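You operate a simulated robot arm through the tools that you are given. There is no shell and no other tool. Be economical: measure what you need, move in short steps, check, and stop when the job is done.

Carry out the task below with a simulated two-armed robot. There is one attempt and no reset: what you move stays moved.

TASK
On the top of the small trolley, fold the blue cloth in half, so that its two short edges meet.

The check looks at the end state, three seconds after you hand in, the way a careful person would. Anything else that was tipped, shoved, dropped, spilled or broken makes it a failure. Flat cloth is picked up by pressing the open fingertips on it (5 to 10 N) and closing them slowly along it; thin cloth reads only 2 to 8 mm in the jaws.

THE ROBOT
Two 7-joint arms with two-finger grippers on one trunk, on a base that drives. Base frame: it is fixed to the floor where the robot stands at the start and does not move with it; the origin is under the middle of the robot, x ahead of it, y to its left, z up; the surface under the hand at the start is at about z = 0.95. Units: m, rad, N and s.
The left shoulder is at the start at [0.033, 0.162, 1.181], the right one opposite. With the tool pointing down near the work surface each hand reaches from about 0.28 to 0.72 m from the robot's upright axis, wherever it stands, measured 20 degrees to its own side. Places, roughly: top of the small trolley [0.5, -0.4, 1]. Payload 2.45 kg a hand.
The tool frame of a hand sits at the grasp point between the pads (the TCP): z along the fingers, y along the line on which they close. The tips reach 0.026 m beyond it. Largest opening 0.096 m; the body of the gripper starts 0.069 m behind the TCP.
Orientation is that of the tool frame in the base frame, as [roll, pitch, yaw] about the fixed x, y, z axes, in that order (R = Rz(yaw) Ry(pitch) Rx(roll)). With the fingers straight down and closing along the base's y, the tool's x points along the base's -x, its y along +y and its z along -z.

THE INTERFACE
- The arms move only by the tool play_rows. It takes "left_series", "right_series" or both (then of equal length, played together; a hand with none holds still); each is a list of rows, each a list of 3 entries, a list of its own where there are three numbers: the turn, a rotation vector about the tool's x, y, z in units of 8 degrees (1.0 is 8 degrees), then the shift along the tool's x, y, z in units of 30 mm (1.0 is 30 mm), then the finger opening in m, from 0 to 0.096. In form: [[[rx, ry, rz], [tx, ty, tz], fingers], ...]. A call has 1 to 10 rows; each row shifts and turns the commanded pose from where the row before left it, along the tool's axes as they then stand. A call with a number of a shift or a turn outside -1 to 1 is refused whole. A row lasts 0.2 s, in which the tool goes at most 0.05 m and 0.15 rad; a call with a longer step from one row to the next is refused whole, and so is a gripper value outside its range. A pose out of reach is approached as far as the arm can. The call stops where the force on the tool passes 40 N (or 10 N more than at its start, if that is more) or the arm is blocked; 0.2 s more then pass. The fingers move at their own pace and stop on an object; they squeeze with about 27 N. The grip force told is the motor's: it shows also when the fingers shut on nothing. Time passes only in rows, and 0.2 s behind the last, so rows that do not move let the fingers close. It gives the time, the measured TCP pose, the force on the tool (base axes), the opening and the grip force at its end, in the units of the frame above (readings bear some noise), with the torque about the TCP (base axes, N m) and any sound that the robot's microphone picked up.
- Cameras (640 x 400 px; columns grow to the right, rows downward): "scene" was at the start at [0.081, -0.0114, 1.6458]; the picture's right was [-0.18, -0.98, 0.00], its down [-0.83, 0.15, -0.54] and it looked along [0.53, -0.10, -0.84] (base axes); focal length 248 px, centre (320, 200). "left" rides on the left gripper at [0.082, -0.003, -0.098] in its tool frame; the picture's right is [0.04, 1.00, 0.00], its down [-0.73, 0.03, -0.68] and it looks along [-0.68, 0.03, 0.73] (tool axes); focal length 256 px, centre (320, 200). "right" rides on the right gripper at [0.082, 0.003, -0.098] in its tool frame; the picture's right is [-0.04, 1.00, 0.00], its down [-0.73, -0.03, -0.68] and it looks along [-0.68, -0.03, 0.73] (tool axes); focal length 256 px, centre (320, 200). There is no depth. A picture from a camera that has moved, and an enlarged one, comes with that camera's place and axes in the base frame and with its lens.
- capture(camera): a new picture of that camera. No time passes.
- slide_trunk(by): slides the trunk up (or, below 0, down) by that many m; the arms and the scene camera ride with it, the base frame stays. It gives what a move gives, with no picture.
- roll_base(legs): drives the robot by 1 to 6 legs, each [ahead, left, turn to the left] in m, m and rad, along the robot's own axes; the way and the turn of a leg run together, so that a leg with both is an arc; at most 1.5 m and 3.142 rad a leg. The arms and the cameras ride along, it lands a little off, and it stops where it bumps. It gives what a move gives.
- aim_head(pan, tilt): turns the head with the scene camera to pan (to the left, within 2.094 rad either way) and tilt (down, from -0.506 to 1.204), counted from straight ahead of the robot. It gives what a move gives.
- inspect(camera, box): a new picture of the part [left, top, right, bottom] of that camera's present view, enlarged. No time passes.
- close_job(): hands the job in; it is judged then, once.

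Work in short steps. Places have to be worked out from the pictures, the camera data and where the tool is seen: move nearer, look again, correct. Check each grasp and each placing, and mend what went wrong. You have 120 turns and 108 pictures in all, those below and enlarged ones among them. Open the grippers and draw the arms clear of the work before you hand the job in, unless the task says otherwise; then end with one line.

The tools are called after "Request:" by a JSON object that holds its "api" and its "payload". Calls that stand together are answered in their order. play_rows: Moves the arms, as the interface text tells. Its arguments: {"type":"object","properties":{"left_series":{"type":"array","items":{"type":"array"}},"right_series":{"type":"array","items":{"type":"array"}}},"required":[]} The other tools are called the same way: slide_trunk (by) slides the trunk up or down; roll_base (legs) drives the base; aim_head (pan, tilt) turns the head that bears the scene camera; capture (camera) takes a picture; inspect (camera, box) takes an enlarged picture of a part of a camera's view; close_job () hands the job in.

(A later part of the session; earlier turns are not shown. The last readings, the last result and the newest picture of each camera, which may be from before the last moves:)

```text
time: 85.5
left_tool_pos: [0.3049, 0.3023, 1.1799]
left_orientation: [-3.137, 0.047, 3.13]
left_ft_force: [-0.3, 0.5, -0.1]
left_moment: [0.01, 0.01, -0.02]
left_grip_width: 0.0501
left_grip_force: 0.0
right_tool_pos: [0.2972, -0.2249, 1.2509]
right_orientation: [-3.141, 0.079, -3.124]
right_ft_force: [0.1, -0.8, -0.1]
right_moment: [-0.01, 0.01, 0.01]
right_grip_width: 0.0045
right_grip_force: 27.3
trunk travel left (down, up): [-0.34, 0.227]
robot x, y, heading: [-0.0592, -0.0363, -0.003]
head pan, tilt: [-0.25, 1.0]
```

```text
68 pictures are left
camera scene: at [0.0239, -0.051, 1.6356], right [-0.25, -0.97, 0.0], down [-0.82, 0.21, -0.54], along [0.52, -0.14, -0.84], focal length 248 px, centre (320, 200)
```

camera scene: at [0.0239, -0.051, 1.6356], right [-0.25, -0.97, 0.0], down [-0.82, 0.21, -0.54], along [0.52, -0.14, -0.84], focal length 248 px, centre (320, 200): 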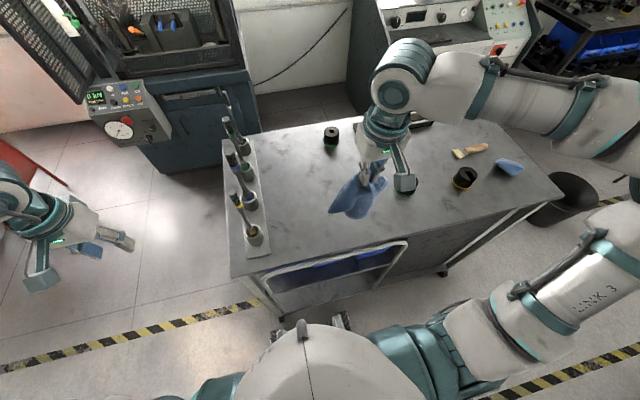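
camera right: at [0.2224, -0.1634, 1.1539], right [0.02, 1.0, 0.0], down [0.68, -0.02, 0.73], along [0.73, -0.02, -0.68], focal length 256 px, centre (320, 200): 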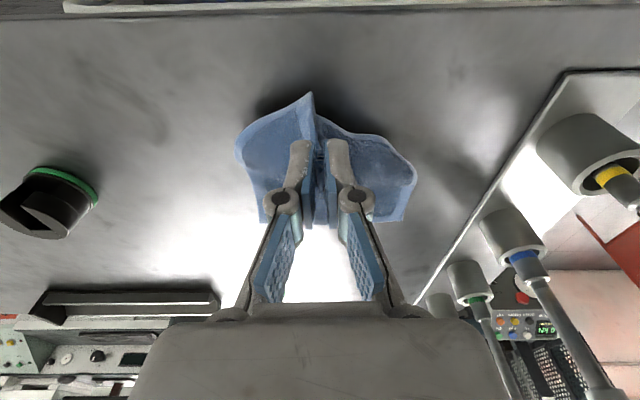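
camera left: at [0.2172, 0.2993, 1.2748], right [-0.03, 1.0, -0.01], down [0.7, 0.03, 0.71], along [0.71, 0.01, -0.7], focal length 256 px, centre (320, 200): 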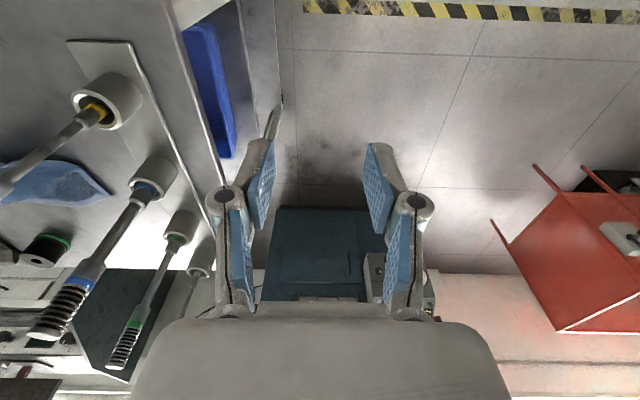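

Cloth hangs free. Move the hand 0.13 m further right, then drive left 0.15 m.

Request:
{"api": "play_rows", "payload": {"right_series": [[[0, 0, 0], [0, -0.25, 0], 0], [[0, 0, 0], [0, -0.45, 0], 0], [[0, 0, 0], [0, -0.55, 0], 0], [[0, 0, 0], [0, -0.6, 0], 0], [[0, 0, 0], [0, -0.6, 0], 0], [[0, 0, 0], [0, -0.6, 0], 0], [[0, 0, 0], [0, -0.55, 0], 0], [[0, 0, 0], [0, -0.45, 0], 0], [[0, 0, 0], [0, -0.25, 0], 0], [[0, 0, 0], [0, 0, 0], 0]]}}

Request:
{"api": "roll_base", "payload": {"legs": [[0, 0.075, 0], [0, 0.075, 0]]}}

Request:
{"api": "aim_head", "payload": {"pan": -0.4, "tilt": 1.0}}

Request:
{"api": "aim_head", "payload": {"pan": -0.4, "tilt": 1.0}}

Request:
{"api": "aim_head", "payload": {"pan": -0.4, "tilt": 1.0}}

Request:
{"api": "aim_head", "payload": {"pan": -0.4, "tilt": 1.0}}

```text
time: 87.7
left_tool_pos: [0.3024, 0.3012, 1.1806]
left_orientation: [-3.136, 0.048, 3.13]
left_ft_force: [-0.3, 1.2, -1.1]
left_moment: [0.02, 0.03, 0.0]
left_grip_width: 0.0498
left_grip_force: 0.1
right_tool_pos: [0.3005, -0.3549, 1.2512]
right_orientation: [-3.139, 0.076, -3.123]
right_ft_force: [0.4, -0.3, -0.5]
right_moment: [0.05, 0.01, 0.03]
right_grip_width: 0.0045
right_grip_force: 27.0
trunk travel left (down, up): [-0.34, 0.227]
robot x, y, heading: [-0.0584, -0.0379, 0.001]
head pan, tilt: [-0.25, 1.0]
```

```text
time: 89.4
left_tool_pos: [0.2997, 0.4657, 1.1767]
left_orientation: [-3.132, 0.047, 3.129]
left_ft_force: [-1.3, 0.6, 0.0]
left_moment: [-0.09, -0.12, -0.01]
left_grip_width: 0.0502
left_grip_force: 0.0
right_tool_pos: [0.2974, -0.1887, 1.2511]
right_orientation: [-3.13, 0.076, -3.123]
right_ft_force: [0.4, 0.7, -0.9]
right_moment: [-0.02, 0.03, 0.04]
right_grip_width: 0.0042
right_grip_force: 26.3
trunk travel left (down, up): [-0.34, 0.227]
robot x, y, heading: [-0.0602, 0.1166, -0.002]
head pan, tilt: [-0.25, 1.0]
```

```text
time: 90.1
left_tool_pos: [0.2992, 0.4877, 1.176]
left_orientation: [-3.12, 0.048, 3.135]
left_ft_force: [-0.6, 0.8, -0.2]
left_moment: [-0.11, -0.01, 0.03]
left_grip_width: 0.05
left_grip_force: 0.0
right_tool_pos: [0.2946, -0.1664, 1.2578]
right_orientation: [-3.114, 0.079, -3.12]
right_ft_force: [0.0, 1.7, 0.1]
right_moment: [-0.01, -0.01, 0.02]
right_grip_width: 0.0045
right_grip_force: 26.8
trunk travel left (down, up): [-0.34, 0.227]
robot x, y, heading: [-0.059, 0.1336, -0.006]
head pan, tilt: [-0.4, 1.0]
```

```text
time: 90.7
left_tool_pos: [0.2978, 0.3815, 1.1972]
left_orientation: [3.087, 0.047, 3.127]
left_ft_force: [0.3, -0.9, -0.5]
left_moment: [0.12, 0.08, -0.01]
left_grip_width: 0.05
left_grip_force: 0.1
right_tool_pos: [0.2986, -0.2741, 1.2283]
right_orientation: [3.086, 0.074, -3.122]
right_ft_force: [1.0, -0.1, -0.1]
right_moment: [-0.03, 0.08, 0.01]
right_grip_width: 0.0042
right_grip_force: 27.1
trunk travel left (down, up): [-0.34, 0.227]
robot x, y, heading: [-0.061, 0.1098, 0.002]
head pan, tilt: [-0.4, 1.0]
```

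```text
time: 91.3
left_tool_pos: [0.2981, 0.4268, 1.1906]
left_orientation: [3.118, 0.051, 3.129]
left_ft_force: [-0.4, -0.6, 0.1]
left_moment: [-0.05, -0.02, -0.02]
left_grip_width: 0.0501
left_grip_force: 0.1
right_tool_pos: [0.294, -0.2308, 1.2424]
right_orientation: [3.123, 0.074, -3.126]
right_ft_force: [0.5, 0.1, 0.2]
right_moment: [-0.05, 0.0, 0.02]
right_grip_width: 0.0044
right_grip_force: 27.0
trunk travel left (down, up): [-0.34, 0.227]
robot x, y, heading: [-0.0582, 0.1204, -0.004]
head pan, tilt: [-0.4, 1.0]
```

```text
time: 91.9
left_tool_pos: [0.296, 0.4719, 1.1798]
left_orientation: [-3.135, 0.052, 3.135]
left_ft_force: [-0.2, 1.0, 0.6]
left_moment: [-0.06, -0.02, 0.01]
left_grip_width: 0.0498
left_grip_force: 0.0
right_tool_pos: [0.2919, -0.1821, 1.2543]
right_orientation: [-3.128, 0.08, -3.119]
right_ft_force: [-0.4, 0.5, 1.0]
right_moment: [0.01, -0.02, 0.02]
right_grip_width: 0.0045
right_grip_force: 27.0
trunk travel left (down, up): [-0.34, 0.227]
robot x, y, heading: [-0.0581, 0.1294, -0.003]
head pan, tilt: [-0.4, 1.0]
```

Strong rocking again after the lateral drive. Sample at 0.4 s to determine its phase.

Request:
{"api": "play_rows", "payload": {"right_series": [[[0, 0, 0], [0, 0, 0], 0]]}}

Request:
{"api": "play_rows", "payload": {"right_series": [[[0, 0, 0], [0, 0, 0], 0]]}}

Request:
{"api": "play_rows", "payload": {"right_series": [[[0, 0, 0], [0, 0, 0], 0]]}}

Request:
{"api": "play_rows", "payload": {"right_series": [[[0, 0, 0], [0, 0, 0], 0]]}}

Request:
{"api": "aim_head", "payload": {"pan": -0.4, "tilt": 1.0}}

Request:
{"api": "aim_head", "payload": {"pan": -0.4, "tilt": 1.0}}

Request:
{"api": "aim_head", "payload": {"pan": -0.4, "tilt": 1.0}}

```text
time: 92.5
left_tool_pos: [0.2947, 0.3469, 1.2087]
left_orientation: [3.057, 0.054, 3.115]
left_ft_force: [1.2, -2.4, 0.9]
left_moment: [0.18, 0.1, 0.02]
left_grip_width: 0.05
left_grip_force: 0.1
right_tool_pos: [0.2921, -0.311, 1.2225]
right_orientation: [3.061, 0.08, -3.135]
right_ft_force: [0.9, -1.3, -1.3]
right_moment: [0.13, -0.02, -0.02]
right_grip_width: 0.0044
right_grip_force: 26.4
trunk travel left (down, up): [-0.34, 0.227]
robot x, y, heading: [-0.0601, 0.1043, -0.005]
head pan, tilt: [-0.4, 1.0]
stopped in row 1 (right hand): the arm was blocked; the commanded pose is now the measured one
```

```text
time: 93.1
left_tool_pos: [0.2941, 0.433, 1.1924]
left_orientation: [3.115, 0.052, 3.132]
left_ft_force: [-0.1, -0.4, -0.2]
left_moment: [0.0, 0.01, 0.01]
left_grip_width: 0.0498
left_grip_force: 0.2
right_tool_pos: [0.2923, -0.2239, 1.2445]
right_orientation: [3.123, 0.079, -3.121]
right_ft_force: [-0.9, 0.2, -0.2]
right_moment: [0.04, 0.0, -0.01]
right_grip_width: 0.0044
right_grip_force: 26.4
trunk travel left (down, up): [-0.34, 0.227]
robot x, y, heading: [-0.0588, 0.1257, -0.002]
head pan, tilt: [-0.4, 1.0]
stopped in row 1 (right hand): the arm was blocked; the commanded pose is now the measured one
```

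```text
time: 93.7
left_tool_pos: [0.2902, 0.4462, 1.1903]
left_orientation: [3.129, 0.058, 3.133]
left_ft_force: [-0.5, 1.5, 0.1]
left_moment: [-0.1, -0.01, 0.04]
left_grip_width: 0.0497
left_grip_force: 0.0
right_tool_pos: [0.2877, -0.2108, 1.2498]
right_orientation: [3.136, 0.083, -3.121]
right_ft_force: [-1.3, 0.7, 0.3]
right_moment: [-0.02, -0.02, 0.04]
right_grip_width: 0.0045
right_grip_force: 26.6
trunk travel left (down, up): [-0.34, 0.227]
robot x, y, heading: [-0.0609, 0.1235, -0.006]
head pan, tilt: [-0.4, 1.0]
stopped in row 1 (right hand): the arm was blocked; the commanded pose is now the measured one
```

```text
time: 94.1
left_tool_pos: [0.2922, 0.408, 1.1971]
left_orientation: [3.103, 0.056, 3.123]
left_ft_force: [-0.5, -0.7, 0.7]
left_moment: [0.04, 0.0, 0.01]
left_grip_width: 0.0499
left_grip_force: 0.1
right_tool_pos: [0.2891, -0.249, 1.2412]
right_orientation: [3.108, 0.081, -3.126]
right_ft_force: [0.8, -1.1, -1.1]
right_moment: [0.02, 0.02, 0.02]
right_grip_width: 0.0044
right_grip_force: 27.0
trunk travel left (down, up): [-0.34, 0.227]
robot x, y, heading: [-0.0598, 0.1152, 0.0]
head pan, tilt: [-0.4, 1.0]
```

```text
time: 94.7
left_tool_pos: [0.2915, 0.4594, 1.1863]
left_orientation: [3.138, 0.056, 3.135]
left_ft_force: [-1.0, 0.6, 0.8]
left_moment: [-0.09, 0.0, 0.01]
left_grip_width: 0.0501
left_grip_force: 0.0
right_tool_pos: [0.2883, -0.1964, 1.2529]
right_orientation: [-3.138, 0.082, -3.119]
right_ft_force: [-0.4, 0.1, 0.8]
right_moment: [0.02, 0.0, 0.01]
right_grip_width: 0.0043
right_grip_force: 26.2
trunk travel left (down, up): [-0.34, 0.227]
robot x, y, heading: [-0.0614, 0.1263, 0.0]
head pan, tilt: [-0.4, 1.0]
```

```text
time: 95.3
left_tool_pos: [0.2913, 0.3948, 1.2012]
left_orientation: [3.091, 0.059, 3.122]
left_ft_force: [0.3, 0.2, -0.4]
left_moment: [0.05, 0.03, 0.03]
left_grip_width: 0.0504
left_grip_force: 0.0
right_tool_pos: [0.2877, -0.2622, 1.2379]
right_orientation: [3.095, 0.084, -3.129]
right_ft_force: [-0.3, 0.2, -0.2]
right_moment: [0.0, 0.0, -0.01]
right_grip_width: 0.0041
right_grip_force: 27.3
trunk travel left (down, up): [-0.34, 0.227]
robot x, y, heading: [-0.0617, 0.117, -0.008]
head pan, tilt: [-0.4, 1.0]
```

```text
time: 95.9
left_tool_pos: [0.2919, 0.415, 1.1957]
left_orientation: [3.106, 0.057, 3.125]
left_ft_force: [0.0, -0.1, -0.5]
left_moment: [-0.02, 0.01, 0.01]
left_grip_width: 0.0498
left_grip_force: 0.1
right_tool_pos: [0.2892, -0.2417, 1.2415]
right_orientation: [3.111, 0.084, -3.125]
right_ft_force: [0.2, -0.1, -0.8]
right_moment: [0.0, -0.01, -0.03]
right_grip_width: 0.0044
right_grip_force: 27.0
trunk travel left (down, up): [-0.34, 0.227]
robot x, y, heading: [-0.0568, 0.1164, -0.003]
head pan, tilt: [-0.4, 1.0]
```

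Phase fits period 0.92 s, amplitude ~3.6 cm. Wait 0.6 s then step the base +0.031 m to cancel, and sample.

Request:
{"api": "aim_head", "payload": {"pan": -0.4, "tilt": 1.0}}

Request:
{"api": "roll_base", "payload": {"legs": [[0, 0.031, 0]]}}

Request:
{"api": "aim_head", "payload": {"pan": -0.4, "tilt": 1.0}}

Request:
{"api": "aim_head", "payload": {"pan": -0.4, "tilt": 1.0}}

Request:
{"api": "aim_head", "payload": {"pan": -0.4, "tilt": 1.0}}

Request:
{"api": "aim_head", "payload": {"pan": -0.4, "tilt": 1.0}}

```text
time: 96.5
left_tool_pos: [0.2902, 0.4599, 1.1871]
left_orientation: [3.136, 0.057, 3.134]
left_ft_force: [-0.4, -0.1, -0.2]
left_moment: [-0.08, -0.01, 0.01]
left_grip_width: 0.0498
left_grip_force: 0.0
right_tool_pos: [0.2872, -0.1984, 1.2524]
right_orientation: [-3.137, 0.084, -3.12]
right_ft_force: [0.3, -0.1, -0.1]
right_moment: [-0.01, -0.04, 0.01]
right_grip_width: 0.0044
right_grip_force: 26.8
trunk travel left (down, up): [-0.34, 0.227]
robot x, y, heading: [-0.0563, 0.1259, -0.005]
head pan, tilt: [-0.4, 1.0]
```

```text
time: 97.3
left_tool_pos: [0.293, 0.4754, 1.1918]
left_orientation: [3.125, 0.056, 3.13]
left_ft_force: [0.1, 0.8, -0.7]
left_moment: [0.0, -0.02, 0.01]
left_grip_width: 0.0498
left_grip_force: 0.1
right_tool_pos: [0.2897, -0.1814, 1.2497]
right_orientation: [3.132, 0.084, -3.122]
right_ft_force: [-0.6, 0.1, 0.0]
right_moment: [0.01, 0.01, -0.01]
right_grip_width: 0.0044
right_grip_force: 26.9
trunk travel left (down, up): [-0.34, 0.227]
robot x, y, heading: [-0.0603, 0.1544, 0.0]
head pan, tilt: [-0.4, 1.0]
```

```text
time: 97.9
left_tool_pos: [0.2909, 0.4493, 1.1973]
left_orientation: [3.106, 0.058, 3.128]
left_ft_force: [-0.2, 0.2, 0.5]
left_moment: [0.0, 0.01, -0.01]
left_grip_width: 0.0501
left_grip_force: 0.1
right_tool_pos: [0.2884, -0.208, 1.2422]
right_orientation: [3.111, 0.087, -3.125]
right_ft_force: [0.1, -0.1, -0.6]
right_moment: [-0.03, 0.06, 0.0]
right_grip_width: 0.0049
right_grip_force: 27.3
trunk travel left (down, up): [-0.34, 0.227]
robot x, y, heading: [-0.0563, 0.155, -0.005]
head pan, tilt: [-0.4, 1.0]
```

```text
time: 98.5
left_tool_pos: [0.2905, 0.4524, 1.196]
left_orientation: [3.108, 0.057, 3.127]
left_ft_force: [0.3, -0.4, 0.0]
left_moment: [-0.01, 0.05, 0.01]
left_grip_width: 0.0498
left_grip_force: 0.2
right_tool_pos: [0.2871, -0.2054, 1.2445]
right_orientation: [3.114, 0.086, -3.122]
right_ft_force: [-0.4, 1.0, -0.3]
right_moment: [0.01, 0.02, -0.01]
right_grip_width: 0.0043
right_grip_force: 27.1
trunk travel left (down, up): [-0.34, 0.227]
robot x, y, heading: [-0.0623, 0.1554, -0.004]
head pan, tilt: [-0.4, 1.0]
```

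```text
time: 99.1
left_tool_pos: [0.29, 0.4722, 1.1922]
left_orientation: [3.123, 0.056, 3.131]
left_ft_force: [-0.6, 0.6, 0.0]
left_moment: [-0.01, 0.0, 0.0]
left_grip_width: 0.0502
left_grip_force: 0.1
right_tool_pos: [0.2866, -0.1847, 1.2488]
right_orientation: [3.129, 0.083, -3.122]
right_ft_force: [0.2, -0.7, -0.4]
right_moment: [0.02, -0.01, 0.01]
right_grip_width: 0.0041
right_grip_force: 26.6
trunk travel left (down, up): [-0.34, 0.227]
robot x, y, heading: [-0.0597, 0.1576, -0.01]
head pan, tilt: [-0.4, 1.0]
```

```text
time: 99.7
left_tool_pos: [0.2908, 0.4484, 1.1975]
left_orientation: [3.104, 0.058, 3.127]
left_ft_force: [-0.4, 0.5, -0.4]
left_moment: [0.01, 0.03, 0.0]
left_grip_width: 0.0499
left_grip_force: 0.0
right_tool_pos: [0.2862, -0.2086, 1.2412]
right_orientation: [3.11, 0.088, -3.124]
right_ft_force: [0.1, -0.1, 0.4]
right_moment: [-0.01, 0.04, -0.02]
right_grip_width: 0.0044
right_grip_force: 27.0
trunk travel left (down, up): [-0.34, 0.227]
robot x, y, heading: [-0.0595, 0.1559, -0.006]
head pan, tilt: [-0.4, 1.0]
```

Amplitude down to ~1.4 cm. One more trim step: wait 0.4 s then +0.012 m.

Request:
{"api": "play_rows", "payload": {"right_series": [[[0, 0, 0], [0, 0, 0], 0]]}}

Request:
{"api": "roll_base", "payload": {"legs": [[0, 0.012, 0]]}}

Request:
{"api": "aim_head", "payload": {"pan": -0.4, "tilt": 1.0}}

Request:
{"api": "aim_head", "payload": {"pan": -0.4, "tilt": 1.0}}

Request:
{"api": "aim_head", "payload": {"pan": -0.4, "tilt": 1.0}}

Request:
{"api": "capture", "payload": {"camera": "scene"}}

Request:
{"api": "capture", "payload": {"camera": "right"}}

```text
time: 100.1
left_tool_pos: [0.2903, 0.4715, 1.193]
left_orientation: [3.121, 0.058, 3.133]
left_ft_force: [-0.1, 0.7, -0.9]
left_moment: [-0.08, -0.01, -0.01]
left_grip_width: 0.05
left_grip_force: 0.1
right_tool_pos: [0.2878, -0.1844, 1.2484]
right_orientation: [3.128, 0.086, -3.121]
right_ft_force: [0.2, 0.7, 0.6]
right_moment: [-0.07, -0.02, 0.0]
right_grip_width: 0.0044
right_grip_force: 27.3
trunk travel left (down, up): [-0.34, 0.227]
robot x, y, heading: [-0.0568, 0.1554, -0.002]
head pan, tilt: [-0.4, 1.0]
```

```text
time: 100.9
left_tool_pos: [0.2908, 0.4828, 1.1936]
left_orientation: [3.121, 0.058, 3.13]
left_ft_force: [-0.5, 0.6, -0.5]
left_moment: [-0.09, 0.02, 0.02]
left_grip_width: 0.05
left_grip_force: 0.0
right_tool_pos: [0.2862, -0.1747, 1.2483]
right_orientation: [3.127, 0.087, -3.123]
right_ft_force: [0.2, 0.7, -0.6]
right_moment: [-0.09, 0.01, 0.0]
right_grip_width: 0.0043
right_grip_force: 27.0
trunk travel left (down, up): [-0.34, 0.227]
robot x, y, heading: [-0.0572, 0.1699, -0.005]
head pan, tilt: [-0.4, 1.0]
```

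```text
time: 101.5
left_tool_pos: [0.2885, 0.4698, 1.1963]
left_orientation: [3.108, 0.06, 3.13]
left_ft_force: [0.0, 0.2, 0.0]
left_moment: [-0.03, 0.01, 0.0]
left_grip_width: 0.0499
left_grip_force: 0.1
right_tool_pos: [0.285, -0.1883, 1.245]
right_orientation: [3.115, 0.087, -3.122]
right_ft_force: [0.7, -0.2, -0.8]
right_moment: [-0.02, -0.01, -0.01]
right_grip_width: 0.0042
right_grip_force: 27.0
trunk travel left (down, up): [-0.34, 0.227]
robot x, y, heading: [-0.0617, 0.1663, -0.002]
head pan, tilt: [-0.4, 1.0]
```

```text
time: 102.1
left_tool_pos: [0.289, 0.4698, 1.1968]
left_orientation: [3.111, 0.059, 3.129]
left_ft_force: [0.1, -0.5, 0.2]
left_moment: [-0.01, 0.05, -0.02]
left_grip_width: 0.0501
left_grip_force: 0.0
right_tool_pos: [0.2845, -0.1879, 1.2452]
right_orientation: [3.116, 0.086, -3.122]
right_ft_force: [0.2, -1.0, -0.8]
right_moment: [0.04, -0.01, -0.01]
right_grip_width: 0.0044
right_grip_force: 26.7
trunk travel left (down, up): [-0.34, 0.227]
robot x, y, heading: [-0.061, 0.1654, -0.008]
head pan, tilt: [-0.4, 1.0]
```

```text
time: 102.7
left_tool_pos: [0.2872, 0.4783, 1.1945]
left_orientation: [3.115, 0.059, 3.129]
left_ft_force: [1.2, 0.1, -0.1]
left_moment: [-0.04, 0.0, -0.02]
left_grip_width: 0.05
left_grip_force: 0.1
right_tool_pos: [0.2859, -0.1789, 1.2474]
right_orientation: [3.122, 0.087, -3.121]
right_ft_force: [-0.6, 0.4, 0.4]
right_moment: [-0.03, 0.0, -0.05]
right_grip_width: 0.0042
right_grip_force: 27.2
trunk travel left (down, up): [-0.34, 0.227]
robot x, y, heading: [-0.0567, 0.1672, -0.002]
head pan, tilt: [-0.4, 1.0]
```

```text
67 pictures are left
camera scene: at [0.0196, 0.1481, 1.6357], right [-0.39, -0.92, 0.0], down [-0.78, 0.33, -0.54], along [0.49, -0.21, -0.84], focal length 248 px, centre (320, 200)
```

scene: 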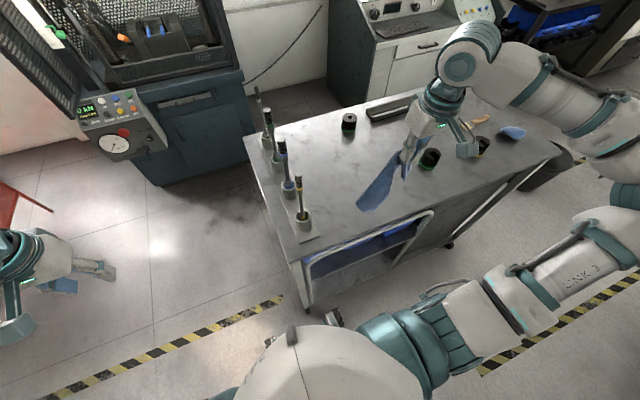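

```text
66 pictures are left
camera right: at [0.1954, -0.1804, 1.3384], right [0.02, 1.0, 0.02], down [0.67, -0.03, 0.74], along [0.74, 0.0, -0.67], focal length 256 px, centre (320, 200)
```

right: 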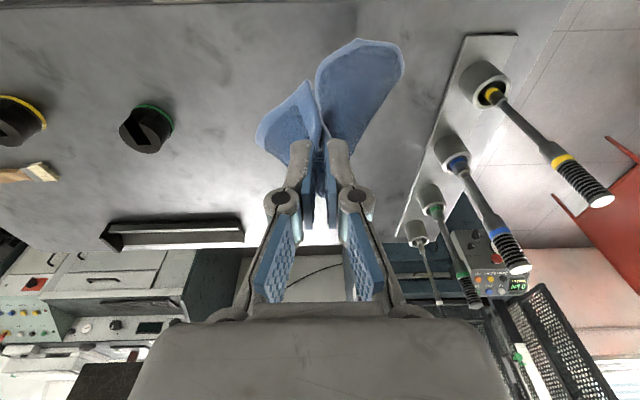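

Steady now. Move the hanging cloth forward to x≈0.53.

Request:
{"api": "play_rows", "payload": {"right_series": [[[0, 0, 0], [-0.5, 0, 0], 0], [[0, 0, 0], [-0.8, 0, 0.1], 0], [[0, 0, 0], [-0.95, 0, 0.2], 0], [[0, 0, 0], [-0.95, 0, 0.2], 0], [[0, 0, 0], [-0.95, 0, 0.2], 0], [[0, 0, 0], [-0.95, 0, 0.2], 0], [[0, 0, 0], [-0.95, 0, 0.2], 0], [[0, 0, 0], [-0.8, 0, 0.2], 0], [[0, 0, 0], [-0.6, 0, 0.2], 0], [[0, 0, 0], [-0.3, 0, 0], 0]]}}

Request:
{"api": "capture", "payload": {"camera": "scene"}}

Request:
{"api": "capture", "payload": {"camera": "right"}}

```text
time: 104.9
left_tool_pos: [0.2894, 0.4743, 1.1958]
left_orientation: [3.111, 0.06, 3.129]
left_ft_force: [-0.2, 0.0, -0.6]
left_moment: [-0.04, -0.02, 0.03]
left_grip_width: 0.0499
left_grip_force: 0.2
right_tool_pos: [0.5206, -0.1775, 1.2225]
right_orientation: [3.119, 0.085, -3.123]
right_ft_force: [0.1, -1.0, 1.3]
right_moment: [0.0, -0.01, -0.01]
right_grip_width: 0.0042
right_grip_force: 27.3
trunk travel left (down, up): [-0.34, 0.227]
robot x, y, heading: [-0.0596, 0.1717, -0.012]
head pan, tilt: [-0.4, 1.0]
```

```text
65 pictures are left
camera scene: at [0.0221, 0.1427, 1.6355], right [-0.39, -0.92, 0.0], down [-0.78, 0.33, -0.54], along [0.49, -0.21, -0.84], focal length 248 px, centre (320, 200)
```

scene: 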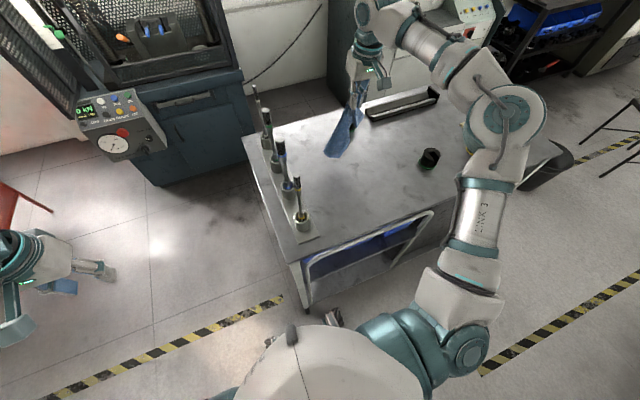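

```text
64 pictures are left
camera right: at [0.4315, -0.1797, 1.3133], right [0.02, 1.0, 0.03], down [0.67, -0.03, 0.74], along [0.74, 0.0, -0.67], focal length 256 px, centre (320, 200)
```

right: 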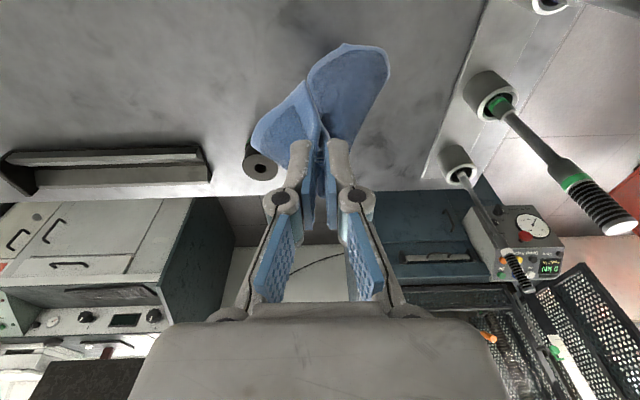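

Full, undisturbed reach here. Lower until the free end touches, then draw back while descending to lay the cloth out.

Request:
{"api": "play_rows", "payload": {"right_series": [[[0, 0, 0], [-0.2, 0, 0.6], 0], [[0, 0, 0], [0, 0, 0.7], 0], [[0, 0, 0], [0.4, 0, 0.6], 0], [[0, 0, 0], [0.7, 0, 0.6], 0], [[0, 0, 0], [0.8, 0, 0.6], 0], [[0, 0, 0], [0.8, 0, 0.6], 0], [[0, 0, 0], [0.8, 0, 0.6], 0], [[0, 0, 0], [0.8, 0, 0.6], 0], [[0, 0, 0], [0.8, 0, 0.6], 0], [[0, 0, 0], [0.6, 0, 0.5], 0]]}}

Request:
{"api": "capture", "payload": {"camera": "scene"}}

Request:
{"api": "capture", "payload": {"camera": "right"}}

```text
time: 107.1
left_tool_pos: [0.2877, 0.4727, 1.1951]
left_orientation: [3.111, 0.06, 3.129]
left_ft_force: [-0.1, -0.3, -0.2]
left_moment: [-0.03, -0.01, 0.02]
left_grip_width: 0.0498
left_grip_force: 0.1
right_tool_pos: [0.3714, -0.1774, 1.0276]
right_orientation: [3.118, 0.089, -3.121]
right_ft_force: [0.4, -0.1, -0.7]
right_moment: [-0.01, -0.02, 0.01]
right_grip_width: 0.0041
right_grip_force: 26.7
trunk travel left (down, up): [-0.34, 0.227]
robot x, y, heading: [-0.0595, 0.1707, -0.007]
head pan, tilt: [-0.4, 1.0]
```

```text
63 pictures are left
camera scene: at [0.0199, 0.1411, 1.6356], right [-0.39, -0.92, 0.0], down [-0.78, 0.33, -0.54], along [0.49, -0.21, -0.84], focal length 248 px, centre (320, 200)
```

scene: 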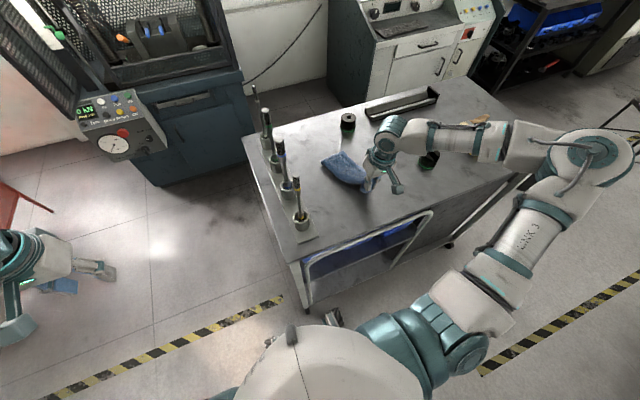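

```text
62 pictures are left
camera right: at [0.2817, -0.1795, 1.1192], right [0.02, 1.0, 0.03], down [0.67, -0.03, 0.74], along [0.74, 0.0, -0.67], focal length 256 px, centre (320, 200)
```

right: 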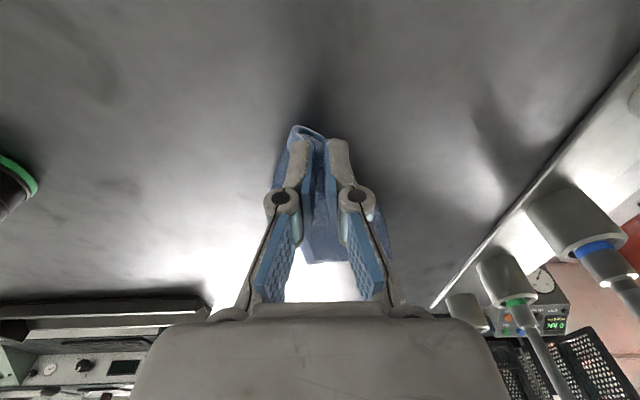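

The sides are tucked; I lower to the table and release to see how it relaxes.

Request:
{"api": "play_rows", "payload": {"right_series": [[[0, 0, 0], [0.3, 0, 0.3], 0], [[0, 0, 0], [0.2, 0, 0.4], 0], [[0, 0, 0], [0.1, 0, 0.4], 0], [[0, 0, 0], [0, 0, 0.2], 0], [[0, 0, 0], [0, 0, 0], 0.03], [[0, 0, 0], [0, 0, 0], 0.05], [[0, 0, 0], [0, 0, -0.5], 0.05], [[0, 0, 0], [0.3, 0, -0.8], 0.05], [[0, 0, 0], [0.6, 0, -0.9], 0.05], [[0, 0, 0], [0.6, 0, -0.9], 0.05]]}}

Request:
{"api": "capture", "payload": {"camera": "right"}}

Request:
{"api": "inspect", "payload": {"camera": "scene", "box": [270, 100, 470, 225]}}

```text
time: 109.3
left_tool_pos: [0.2876, 0.4719, 1.1972]
left_orientation: [3.113, 0.06, 3.129]
left_ft_force: [0.7, -0.1, -0.8]
left_moment: [-0.01, 0.01, -0.02]
left_grip_width: 0.0501
left_grip_force: 0.0
right_tool_pos: [0.3036, -0.179, 1.0761]
right_orientation: [3.119, 0.087, -3.122]
right_ft_force: [1.1, -0.3, -0.8]
right_moment: [-0.01, -0.02, 0.0]
right_grip_width: 0.0503
right_grip_force: 0.1
trunk travel left (down, up): [-0.34, 0.227]
robot x, y, heading: [-0.0581, 0.1685, -0.005]
head pan, tilt: [-0.4, 1.0]
```

```text
61 pictures are left
camera right: at [0.2137, -0.1814, 1.1678], right [0.02, 1.0, 0.03], down [0.67, -0.03, 0.74], along [0.74, 0.0, -0.67], focal length 256 px, centre (320, 200)
```

right: 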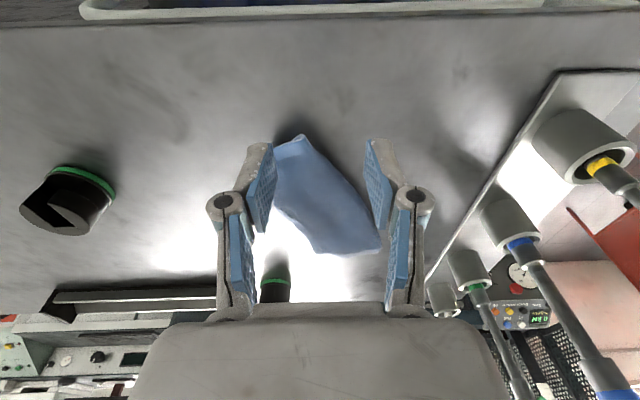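

```text
3.20 times, centred on (370, 162) of scene
camera zoom: at [0.018, 0.1414, 1.6358], right [-0.39, -0.92, 0.0], down [-0.77, 0.33, -0.54], along [0.5, -0.21, -0.84], focal length 793 px, centre (160, 320)
```

zoom: 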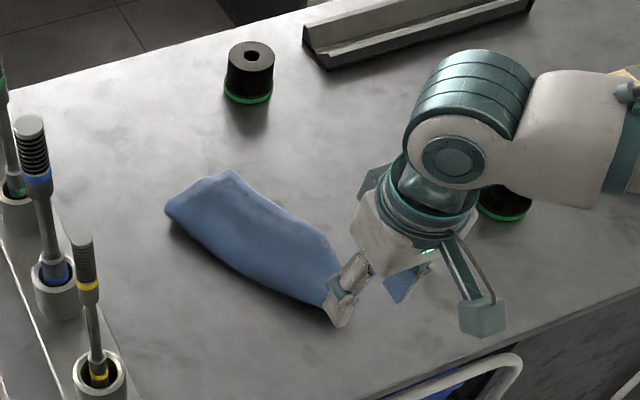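

Move the hand up and aside for a clear view of the cloth.

Request:
{"api": "play_rows", "payload": {"right_series": [[[0, 0, 0], [0.2, -0.4, -0.8], 0.05], [[0, 0, 0], [0.2, -0.6, -0.8], 0.05], [[0, 0, 0], [0, -0.6, -0.8], 0.05], [[0, 0, 0], [0, -0.6, -0.8], 0.05], [[0, 0, 0], [0, -0.4, -0.4], 0.05], [[0, 0, 0], [0, -0.2, 0], 0.05]]}}

Request:
{"api": "inspect", "payload": {"camera": "scene", "box": [270, 100, 470, 225]}}

Request:
{"api": "capture", "payload": {"camera": "right"}}

```text
time: 110.7
left_tool_pos: [0.2898, 0.472, 1.1952]
left_orientation: [3.113, 0.061, 3.13]
left_ft_force: [-0.6, -0.3, 0.8]
left_moment: [0.01, 0.0, 0.01]
left_grip_width: 0.05
left_grip_force: 0.0
right_tool_pos: [0.2848, -0.2681, 1.1807]
right_orientation: [3.119, 0.089, -3.121]
right_ft_force: [0.7, 0.3, 0.1]
right_moment: [0.03, 0.01, 0.0]
right_grip_width: 0.0498
right_grip_force: 0.1
trunk travel left (down, up): [-0.34, 0.227]
robot x, y, heading: [-0.0605, 0.1691, -0.008]
head pan, tilt: [-0.4, 1.0]
```

```text
3.20 times, centred on (370, 162) of scene
camera zoom: at [0.0198, 0.1405, 1.6356], right [-0.39, -0.92, 0.0], down [-0.78, 0.33, -0.54], along [0.49, -0.21, -0.84], focal length 793 px, centre (160, 320)
```

zoom: 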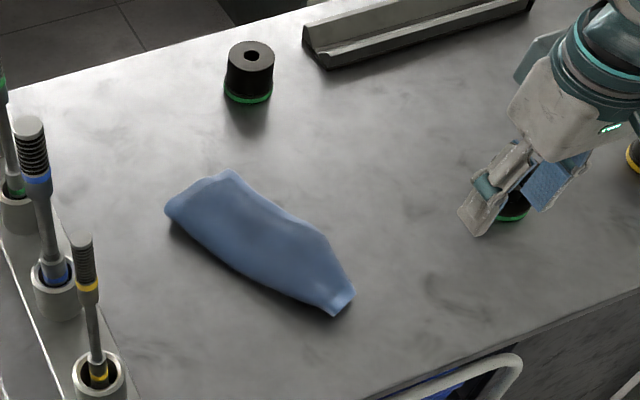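

```text
58 pictures are left
camera right: at [0.196, -0.2695, 1.2715], right [0.02, 1.0, 0.03], down [0.67, -0.03, 0.74], along [0.74, 0.0, -0.67], focal length 256 px, centre (320, 200)
```

right: 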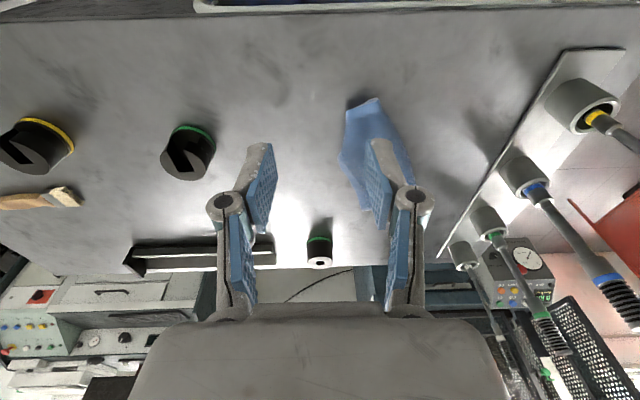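

The cloth lies with its two long sides tucked underneath. I'll flip it to the right by pinching its left fold at mid-length (~[0.455,-0.135]), so the flaps come on top. Approach first.

Request:
{"api": "play_rows", "payload": {"right_series": [[[0, 0, 0], [-0.3, 0.2, 0], 0.05], [[0, 0, 0], [-0.5, 0.4, 0.2], 0.05], [[0, 0, 0], [-0.7, 0.5, 0.4], 0.05], [[0, 0, 0], [-0.75, 0.6, 0.6], 0.05], [[0, 0, 0], [-0.75, 0.6, 0.8], 0.05], [[0, 0, 0], [-0.75, 0.6, 0.8], 0.05], [[0, 0, 0], [-0.75, 0.6, 0.8], 0.05], [[0, 0, 0], [-0.6, 0.5, 0.8], 0.05], [[0, 0, 0], [-0.4, 0.3, 0.6], 0.05], [[0, 0, 0], [-0.2, 0.1, 0.3], 0.05]]}}

Request:
{"api": "capture", "payload": {"camera": "right"}}

```text
time: 112.9
left_tool_pos: [0.2887, 0.4735, 1.1962]
left_orientation: [3.113, 0.06, 3.129]
left_ft_force: [-0.1, 0.8, -0.2]
left_moment: [-0.01, 0.02, 0.03]
left_grip_width: 0.0503
left_grip_force: 0.1
right_tool_pos: [0.468, -0.1268, 1.0413]
right_orientation: [3.119, 0.086, -3.123]
right_ft_force: [-0.1, 0.6, 1.0]
right_moment: [0.02, 0.01, 0.0]
right_grip_width: 0.05
right_grip_force: 0.0
trunk travel left (down, up): [-0.34, 0.227]
robot x, y, heading: [-0.0566, 0.1662, -0.005]
head pan, tilt: [-0.4, 1.0]
```

```text
57 pictures are left
camera right: at [0.3774, -0.1285, 1.1317], right [0.02, 1.0, 0.03], down [0.67, -0.03, 0.74], along [0.74, 0.0, -0.67], focal length 256 px, centre (320, 200)
```

right: 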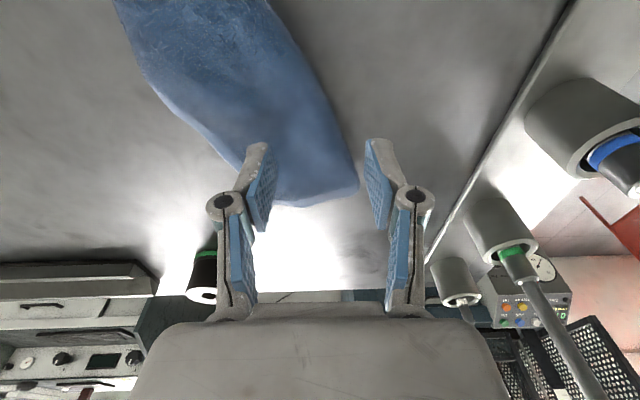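

The left fold at x≈0.47 is at y≈-0.118, nicely between the fingers. Descend to the table.

Request:
{"api": "play_rows", "payload": {"right_series": [[[0, 0, 0], [0, 0, 0.4], 0.042], [[0, 0, 0], [0, 0, 0.5], 0.042], [[0, 0, 0], [0, 0, 0.5], 0.042], [[0, 0, 0], [0, 0, 0.4], 0.042], [[0, 0, 0], [0, 0, 0.2], 0.042], [[0, 0, 0], [0, 0, 0.06], 0.042], [[0, 0, 0], [0, 0, 0], 0.042]]}}

```text
time: 114.5
left_tool_pos: [0.2884, 0.473, 1.196]
left_orientation: [3.113, 0.06, 3.129]
left_ft_force: [0.0, 0.8, 0.0]
left_moment: [-0.01, 0.03, -0.03]
left_grip_width: 0.05
left_grip_force: 0.1
right_tool_pos: [0.4712, -0.1261, 0.9806]
right_orientation: [3.121, 0.09, -3.122]
right_ft_force: [0.2, -2.5, 10.6]
right_moment: [-0.38, 0.04, -0.02]
right_grip_width: 0.0454
right_grip_force: 2.1
trunk travel left (down, up): [-0.34, 0.227]
robot x, y, heading: [-0.0555, 0.1663, -0.003]
head pan, tilt: [-0.4, 1.0]
```

Contact at ~10 N. Close slowly.

Request:
{"api": "play_rows", "payload": {"right_series": [[[0, 0, 0], [0, 0, 0], 0.036], [[0, 0, 0], [0, 0, 0], 0.03], [[0, 0, 0], [0, 0, 0], 0.025], [[0, 0, 0], [0, 0, 0], 0.02], [[0, 0, 0], [0, 0, 0], 0.015], [[0, 0, 0], [0, 0, 0], 0.01], [[0, 0, 0], [0, 0, 0], 0.005], [[0, 0, 0], [0, 0, 0], 0], [[0, 0, 0], [0, 0, 0], 0]]}}

Request:
{"api": "capture", "payload": {"camera": "right"}}

```text
time: 116.5
left_tool_pos: [0.288, 0.4749, 1.1966]
left_orientation: [3.112, 0.061, 3.129]
left_ft_force: [-0.3, -0.4, 0.3]
left_moment: [0.0, -0.04, 0.0]
left_grip_width: 0.0495
left_grip_force: 0.0
right_tool_pos: [0.4699, -0.1245, 0.9799]
right_orientation: [3.121, 0.09, -3.122]
right_ft_force: [0.1, 0.3, 21.6]
right_moment: [-0.16, 0.06, 0.05]
right_grip_width: 0.0061
right_grip_force: 26.8
trunk travel left (down, up): [-0.34, 0.227]
robot x, y, heading: [-0.0587, 0.1708, -0.007]
head pan, tilt: [-0.4, 1.0]
```

```text
56 pictures are left
camera right: at [0.3806, -0.1261, 1.0715], right [0.02, 1.0, 0.02], down [0.67, -0.03, 0.74], along [0.74, 0.0, -0.67], focal length 256 px, centre (320, 200)
```

right: 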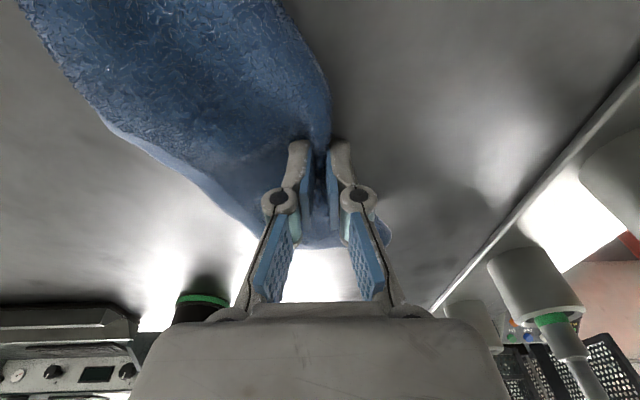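

Gripped (6 mm, several layers). Lift ~12 cm and look.

Request:
{"api": "play_rows", "payload": {"right_series": [[[0, 0, 0], [0, 0, -0.3], 0], [[0, 0, 0], [0, 0, -0.5], 0], [[0, 0, 0], [0, 0, -0.6], 0], [[0, 0, 0], [0, 0, -0.6], 0], [[0, 0, 0], [0, 0, -0.6], 0], [[0, 0, 0], [0, 0, -0.6], 0], [[0, 0, 0], [0, 0, -0.5], 0], [[0, 0, 0], [0, 0, -0.3], 0], [[0, 0, 0], [0, 0, 0], 0]]}}

Request:
{"api": "capture", "payload": {"camera": "right"}}

Request:
{"api": "inspect", "payload": {"camera": "scene", "box": [270, 80, 470, 205]}}

```text
time: 118.5
left_tool_pos: [0.2886, 0.473, 1.1964]
left_orientation: [3.112, 0.06, 3.129]
left_ft_force: [-0.8, 0.2, -0.8]
left_moment: [0.0, -0.03, -0.02]
left_grip_width: 0.0498
left_grip_force: 0.0
right_tool_pos: [0.4614, -0.1279, 1.099]
right_orientation: [3.12, 0.088, -3.124]
right_ft_force: [0.1, 0.2, 0.0]
right_moment: [-0.06, 0.0, 0.0]
right_grip_width: 0.0056
right_grip_force: 26.8
trunk travel left (down, up): [-0.34, 0.227]
robot x, y, heading: [-0.0582, 0.1668, -0.001]
head pan, tilt: [-0.4, 1.0]
```

```text
55 pictures are left
camera right: at [0.3719, -0.1304, 1.1894], right [0.02, 1.0, 0.03], down [0.67, -0.03, 0.74], along [0.74, 0.0, -0.67], focal length 256 px, centre (320, 200)
```

right: 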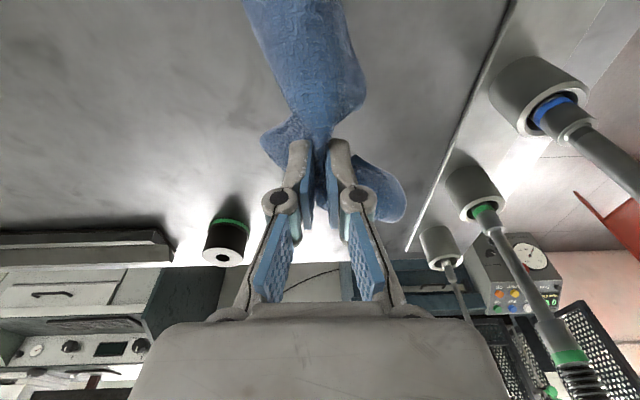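

```text
3.20 times, centred on (370, 142) of scene
camera zoom: at [0.0213, 0.1424, 1.6356], right [-0.39, -0.92, 0.0], down [-0.78, 0.33, -0.54], along [0.49, -0.21, -0.84], focal length 793 px, centre (160, 384)
```

zoom: 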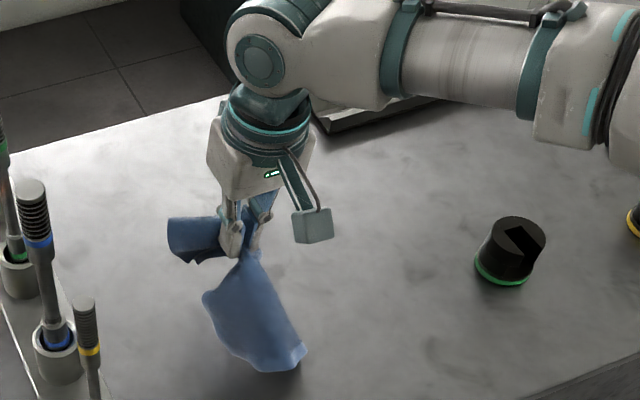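

It hangs partly opened. Lay it over to the right: lower while moving in -y.

Request:
{"api": "play_rows", "payload": {"right_series": [[[0, 0, 0], [0, -0.2, 0.4], 0], [[0, 0, 0], [0, -0.4, 0.4], 0], [[0, 0, 0], [0, -0.5, 0.4], 0], [[0, 0, 0], [0, -0.55, 0.4], 0], [[0, 0, 0], [0, -0.55, 0.4], 0], [[0, 0, 0], [0, -0.55, 0.4], 0], [[0, 0, 0], [0, -0.5, 0.4], 0], [[0, 0, 0], [0, -0.45, 0.4], 0], [[0, 0, 0], [0, -0.3, 0.3], 0], [[0, 0, 0], [0, -0.1, 0], 0]]}}

Request:
{"api": "capture", "payload": {"camera": "right"}}

Request:
{"api": "inspect", "payload": {"camera": "scene", "box": [290, 80, 490, 205]}}

```text
time: 120.7
left_tool_pos: [0.288, 0.473, 1.1971]
left_orientation: [3.111, 0.058, 3.132]
left_ft_force: [1.1, -0.8, 0.3]
left_moment: [-0.02, -0.01, -0.01]
left_grip_width: 0.0497
left_grip_force: 0.1
right_tool_pos: [0.474, -0.2488, 0.9917]
right_orientation: [3.119, 0.088, -3.123]
right_ft_force: [-0.5, -0.1, 0.3]
right_moment: [-0.02, 0.02, 0.05]
right_grip_width: 0.0054
right_grip_force: 26.7
trunk travel left (down, up): [-0.34, 0.227]
robot x, y, heading: [-0.0584, 0.1683, -0.003]
head pan, tilt: [-0.4, 1.0]
```

```text
53 pictures are left
camera right: at [0.3834, -0.2515, 1.0821], right [0.02, 1.0, 0.03], down [0.67, -0.03, 0.74], along [0.74, 0.0, -0.67], focal length 256 px, centre (320, 200)
```

right: 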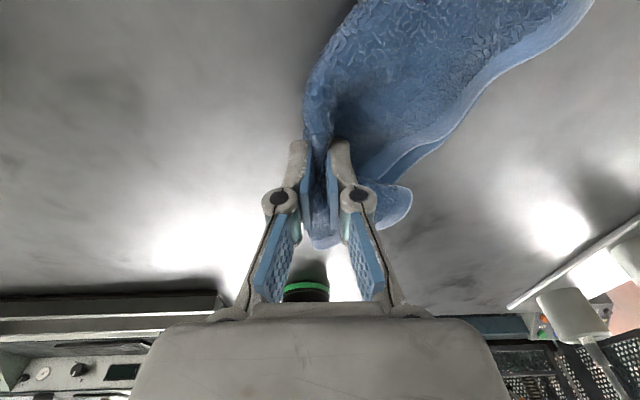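

```text
3.20 times, centred on (390, 142) of scene
camera zoom: at [0.0209, 0.1414, 1.6356], right [-0.39, -0.92, 0.0], down [-0.78, 0.33, -0.54], along [0.49, -0.21, -0.84], focal length 793 px, centre (96, 384)
```

zoom: 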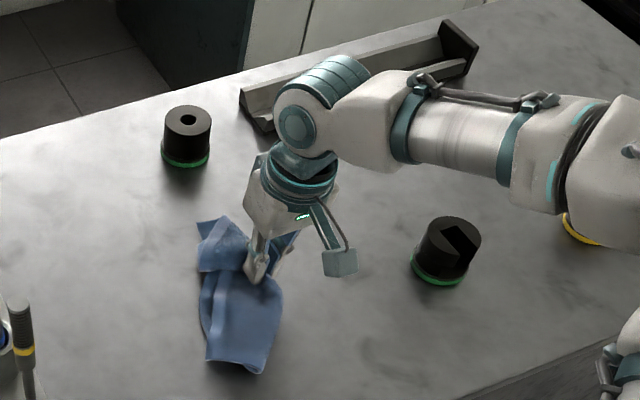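

Spreading open on the left side. Lower the last bit, release, and retreat for a clear view.

Request:
{"api": "play_rows", "payload": {"right_series": [[[0, 0, 0], [0, -0.2, 0.2], 0], [[0, 0, 0], [0, 0, 0.1], 0], [[0, 0, 0], [0, 0, 0], 0.03], [[0, 0, 0], [0, 0, 0], 0.05], [[0, 0, 0], [0, 0, -0.5], 0.05], [[0, 0, 0], [0, -0.2, -0.9], 0.05], [[0, 0, 0], [0.3, -0.4, -0.9], 0.05], [[0, 0, 0], [0.6, -0.5, -0.9], 0.05], [[0, 0, 0], [0.9, -0.5, -0.9], 0.05], [[0, 0, 0], [0.9, -0.2, -0.9], 0.05]]}}

Request:
{"api": "capture", "payload": {"camera": "right"}}

Request:
{"api": "inspect", "payload": {"camera": "scene", "box": [290, 100, 450, 200]}}

```text
time: 122.9
left_tool_pos: [0.2864, 0.4718, 1.1975]
left_orientation: [3.111, 0.062, 3.129]
left_ft_force: [-1.1, 0.5, 0.3]
left_moment: [-0.01, 0.0, 0.04]
left_grip_width: 0.0503
left_grip_force: 0.0
right_tool_pos: [0.3802, -0.3167, 1.1234]
right_orientation: [3.117, 0.09, -3.123]
right_ft_force: [-0.1, 0.0, -0.3]
right_moment: [0.02, -0.02, 0.0]
right_grip_width: 0.0502
right_grip_force: 0.0
trunk travel left (down, up): [-0.34, 0.227]
robot x, y, heading: [-0.0576, 0.1691, -0.005]
head pan, tilt: [-0.4, 1.0]
```

```text
51 pictures are left
camera right: at [0.2895, -0.3178, 1.2144], right [0.02, 1.0, 0.03], down [0.67, -0.03, 0.74], along [0.74, 0.0, -0.67], focal length 256 px, centre (320, 200)
```

right: 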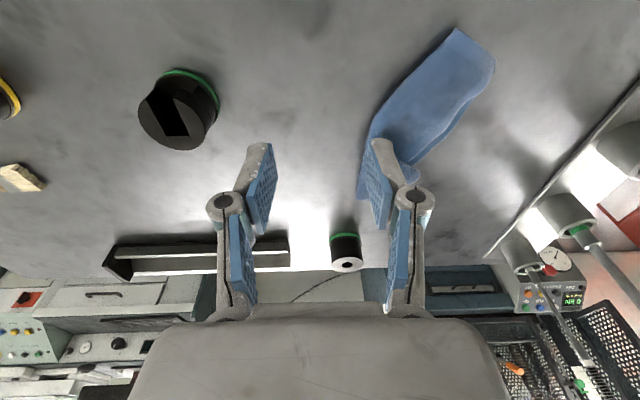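

```text
4.00 times, centred on (370, 150) of scene
camera zoom: at [0.0178, 0.1398, 1.6357], right [-0.39, -0.92, 0.0], down [-0.77, 0.33, -0.54], along [0.5, -0.21, -0.84], focal length 991 px, centre (120, 400)
```

zoom: 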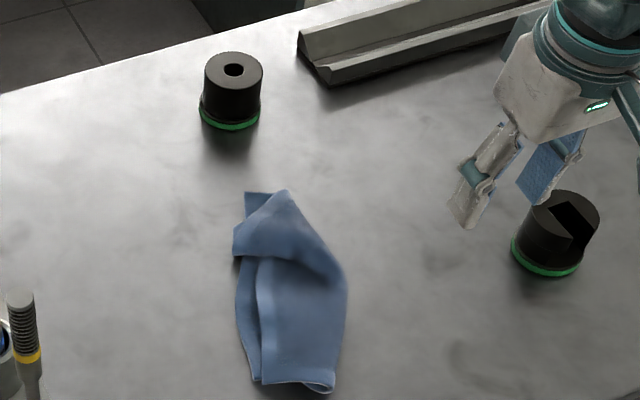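

Much more open now, with a crease on the right and layered edges on the left. Inspect it closer from the hand camera.

Request:
{"api": "inspect", "payload": {"camera": "right", "box": [330, 10, 530, 135]}}

Request:
{"api": "inspect", "payload": {"camera": "scene", "box": [335, 140, 399, 180]}}

```text
3.20 times, centred on (430, 72) of right
camera zoom: at [0.2895, -0.3178, 1.2144], right [0.02, 1.0, 0.03], down [0.67, -0.03, 0.74], along [0.74, 0.0, -0.67], focal length 819 px, centre (-32, 608)
```

zoom: 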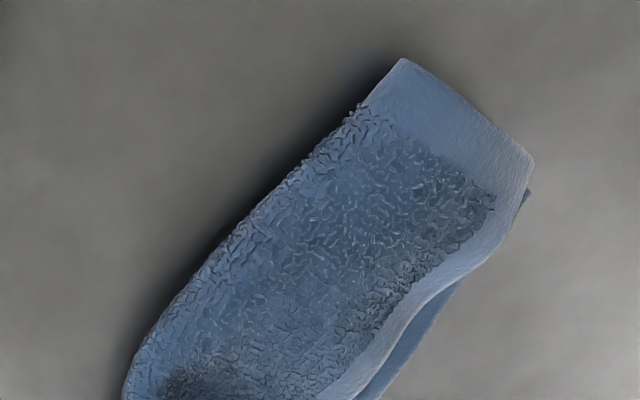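

```text
10.00 times, centred on (367, 160) of scene
camera zoom: at [0.0178, 0.1398, 1.6357], right [-0.39, -0.92, 0.0], down [-0.77, 0.33, -0.54], along [0.5, -0.21, -0.84], focal length 2478 px, centre (-150, 600)
```

zoom: 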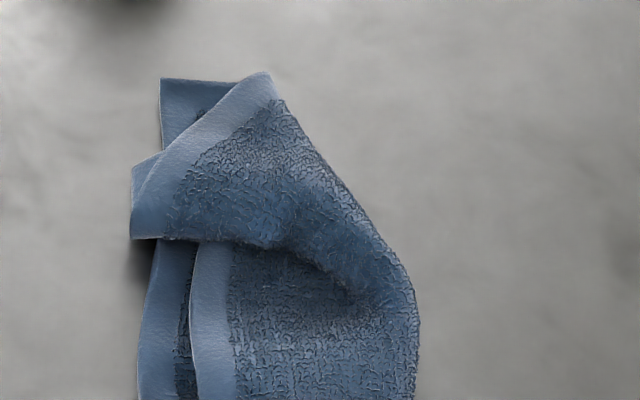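

The cloth is now folded lengthwise with the crease on the right; the top layer's near-left corner is at about (0.384,-0.144). I'll pinch the top layer near there (≈[0.39,-0.17]) and swing it over to the right.

Request:
{"api": "play_rows", "payload": {"right_series": [[[0, 0, 0], [0, 0.25, 0.1], 0.036], [[0, 0, 0], [0, 0.45, 0.3], 0.036], [[0, 0, 0], [0, 0.6, 0.4], 0.036], [[0, 0, 0], [0, 0.7, 0.5], 0.036], [[0, 0, 0], [0, 0.7, 0.6], 0.036], [[0, 0, 0], [0, 0.7, 0.6], 0.036], [[0, 0, 0], [0, 0.65, 0.6], 0.036], [[0, 0, 0], [0, 0.45, 0.5], 0.036], [[0, 0, 0], [0, 0.3, 0.3], 0.036], [[0, 0, 0], [0, 0.1, 0.1], 0.036]]}}

Request:
{"api": "capture", "payload": {"camera": "right"}}

```text
time: 125.1
left_tool_pos: [0.2869, 0.4728, 1.1959]
left_orientation: [3.114, 0.059, 3.129]
left_ft_force: [0.1, -0.3, -0.2]
left_moment: [0.0, -0.01, 0.0]
left_grip_width: 0.0497
left_grip_force: 0.0
right_tool_pos: [0.3889, -0.1645, 1.0061]
right_orientation: [3.118, 0.087, -3.124]
right_ft_force: [0.0, -0.5, 0.2]
right_moment: [-0.02, 0.01, 0.0]
right_grip_width: 0.0362
right_grip_force: 0.1
trunk travel left (down, up): [-0.34, 0.227]
robot x, y, heading: [-0.0577, 0.1698, -0.006]
head pan, tilt: [-0.4, 1.0]
```

```text
47 pictures are left
camera right: at [0.2986, -0.1663, 1.0977], right [0.02, 1.0, 0.03], down [0.67, -0.03, 0.74], along [0.74, 0.0, -0.67], focal length 256 px, centre (320, 200)
```

right: 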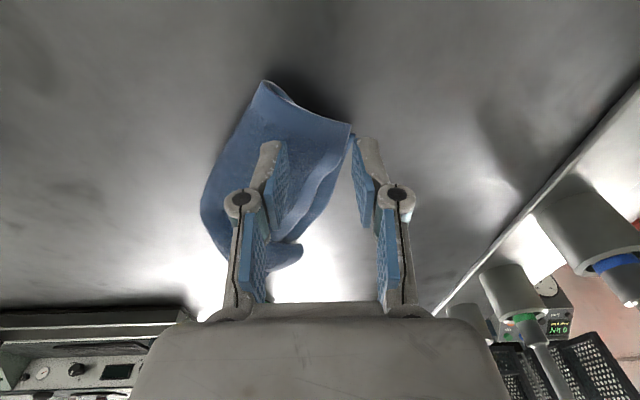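

Good alignment; shift 4 mm right and descend to light contact.

Request:
{"api": "play_rows", "payload": {"right_series": [[[0, 0, 0], [0, -0.08, 0.2], 0.036], [[0, 0, 0], [0, -0.06, 0.25], 0.036], [[0, 0, 0], [0, 0, 0.2], 0.036], [[0, 0, 0], [0, 0, 0.1], 0.036], [[0, 0, 0], [0, 0, 0.05], 0.036], [[0, 0, 0], [0, 0, 0], 0.036]]}}

```text
time: 126.5
left_tool_pos: [0.2887, 0.4719, 1.196]
left_orientation: [3.112, 0.059, 3.131]
left_ft_force: [0.3, 0.8, 0.0]
left_moment: [0.02, -0.01, 0.01]
left_grip_width: 0.0501
left_grip_force: 0.1
right_tool_pos: [0.3899, -0.1687, 0.9837]
right_orientation: [3.118, 0.087, -3.123]
right_ft_force: [-0.6, -1.1, 4.3]
right_moment: [-0.06, -0.02, 0.03]
right_grip_width: 0.0374
right_grip_force: 0.2
trunk travel left (down, up): [-0.34, 0.227]
robot x, y, heading: [-0.0556, 0.1666, -0.006]
head pan, tilt: [-0.4, 1.0]
```

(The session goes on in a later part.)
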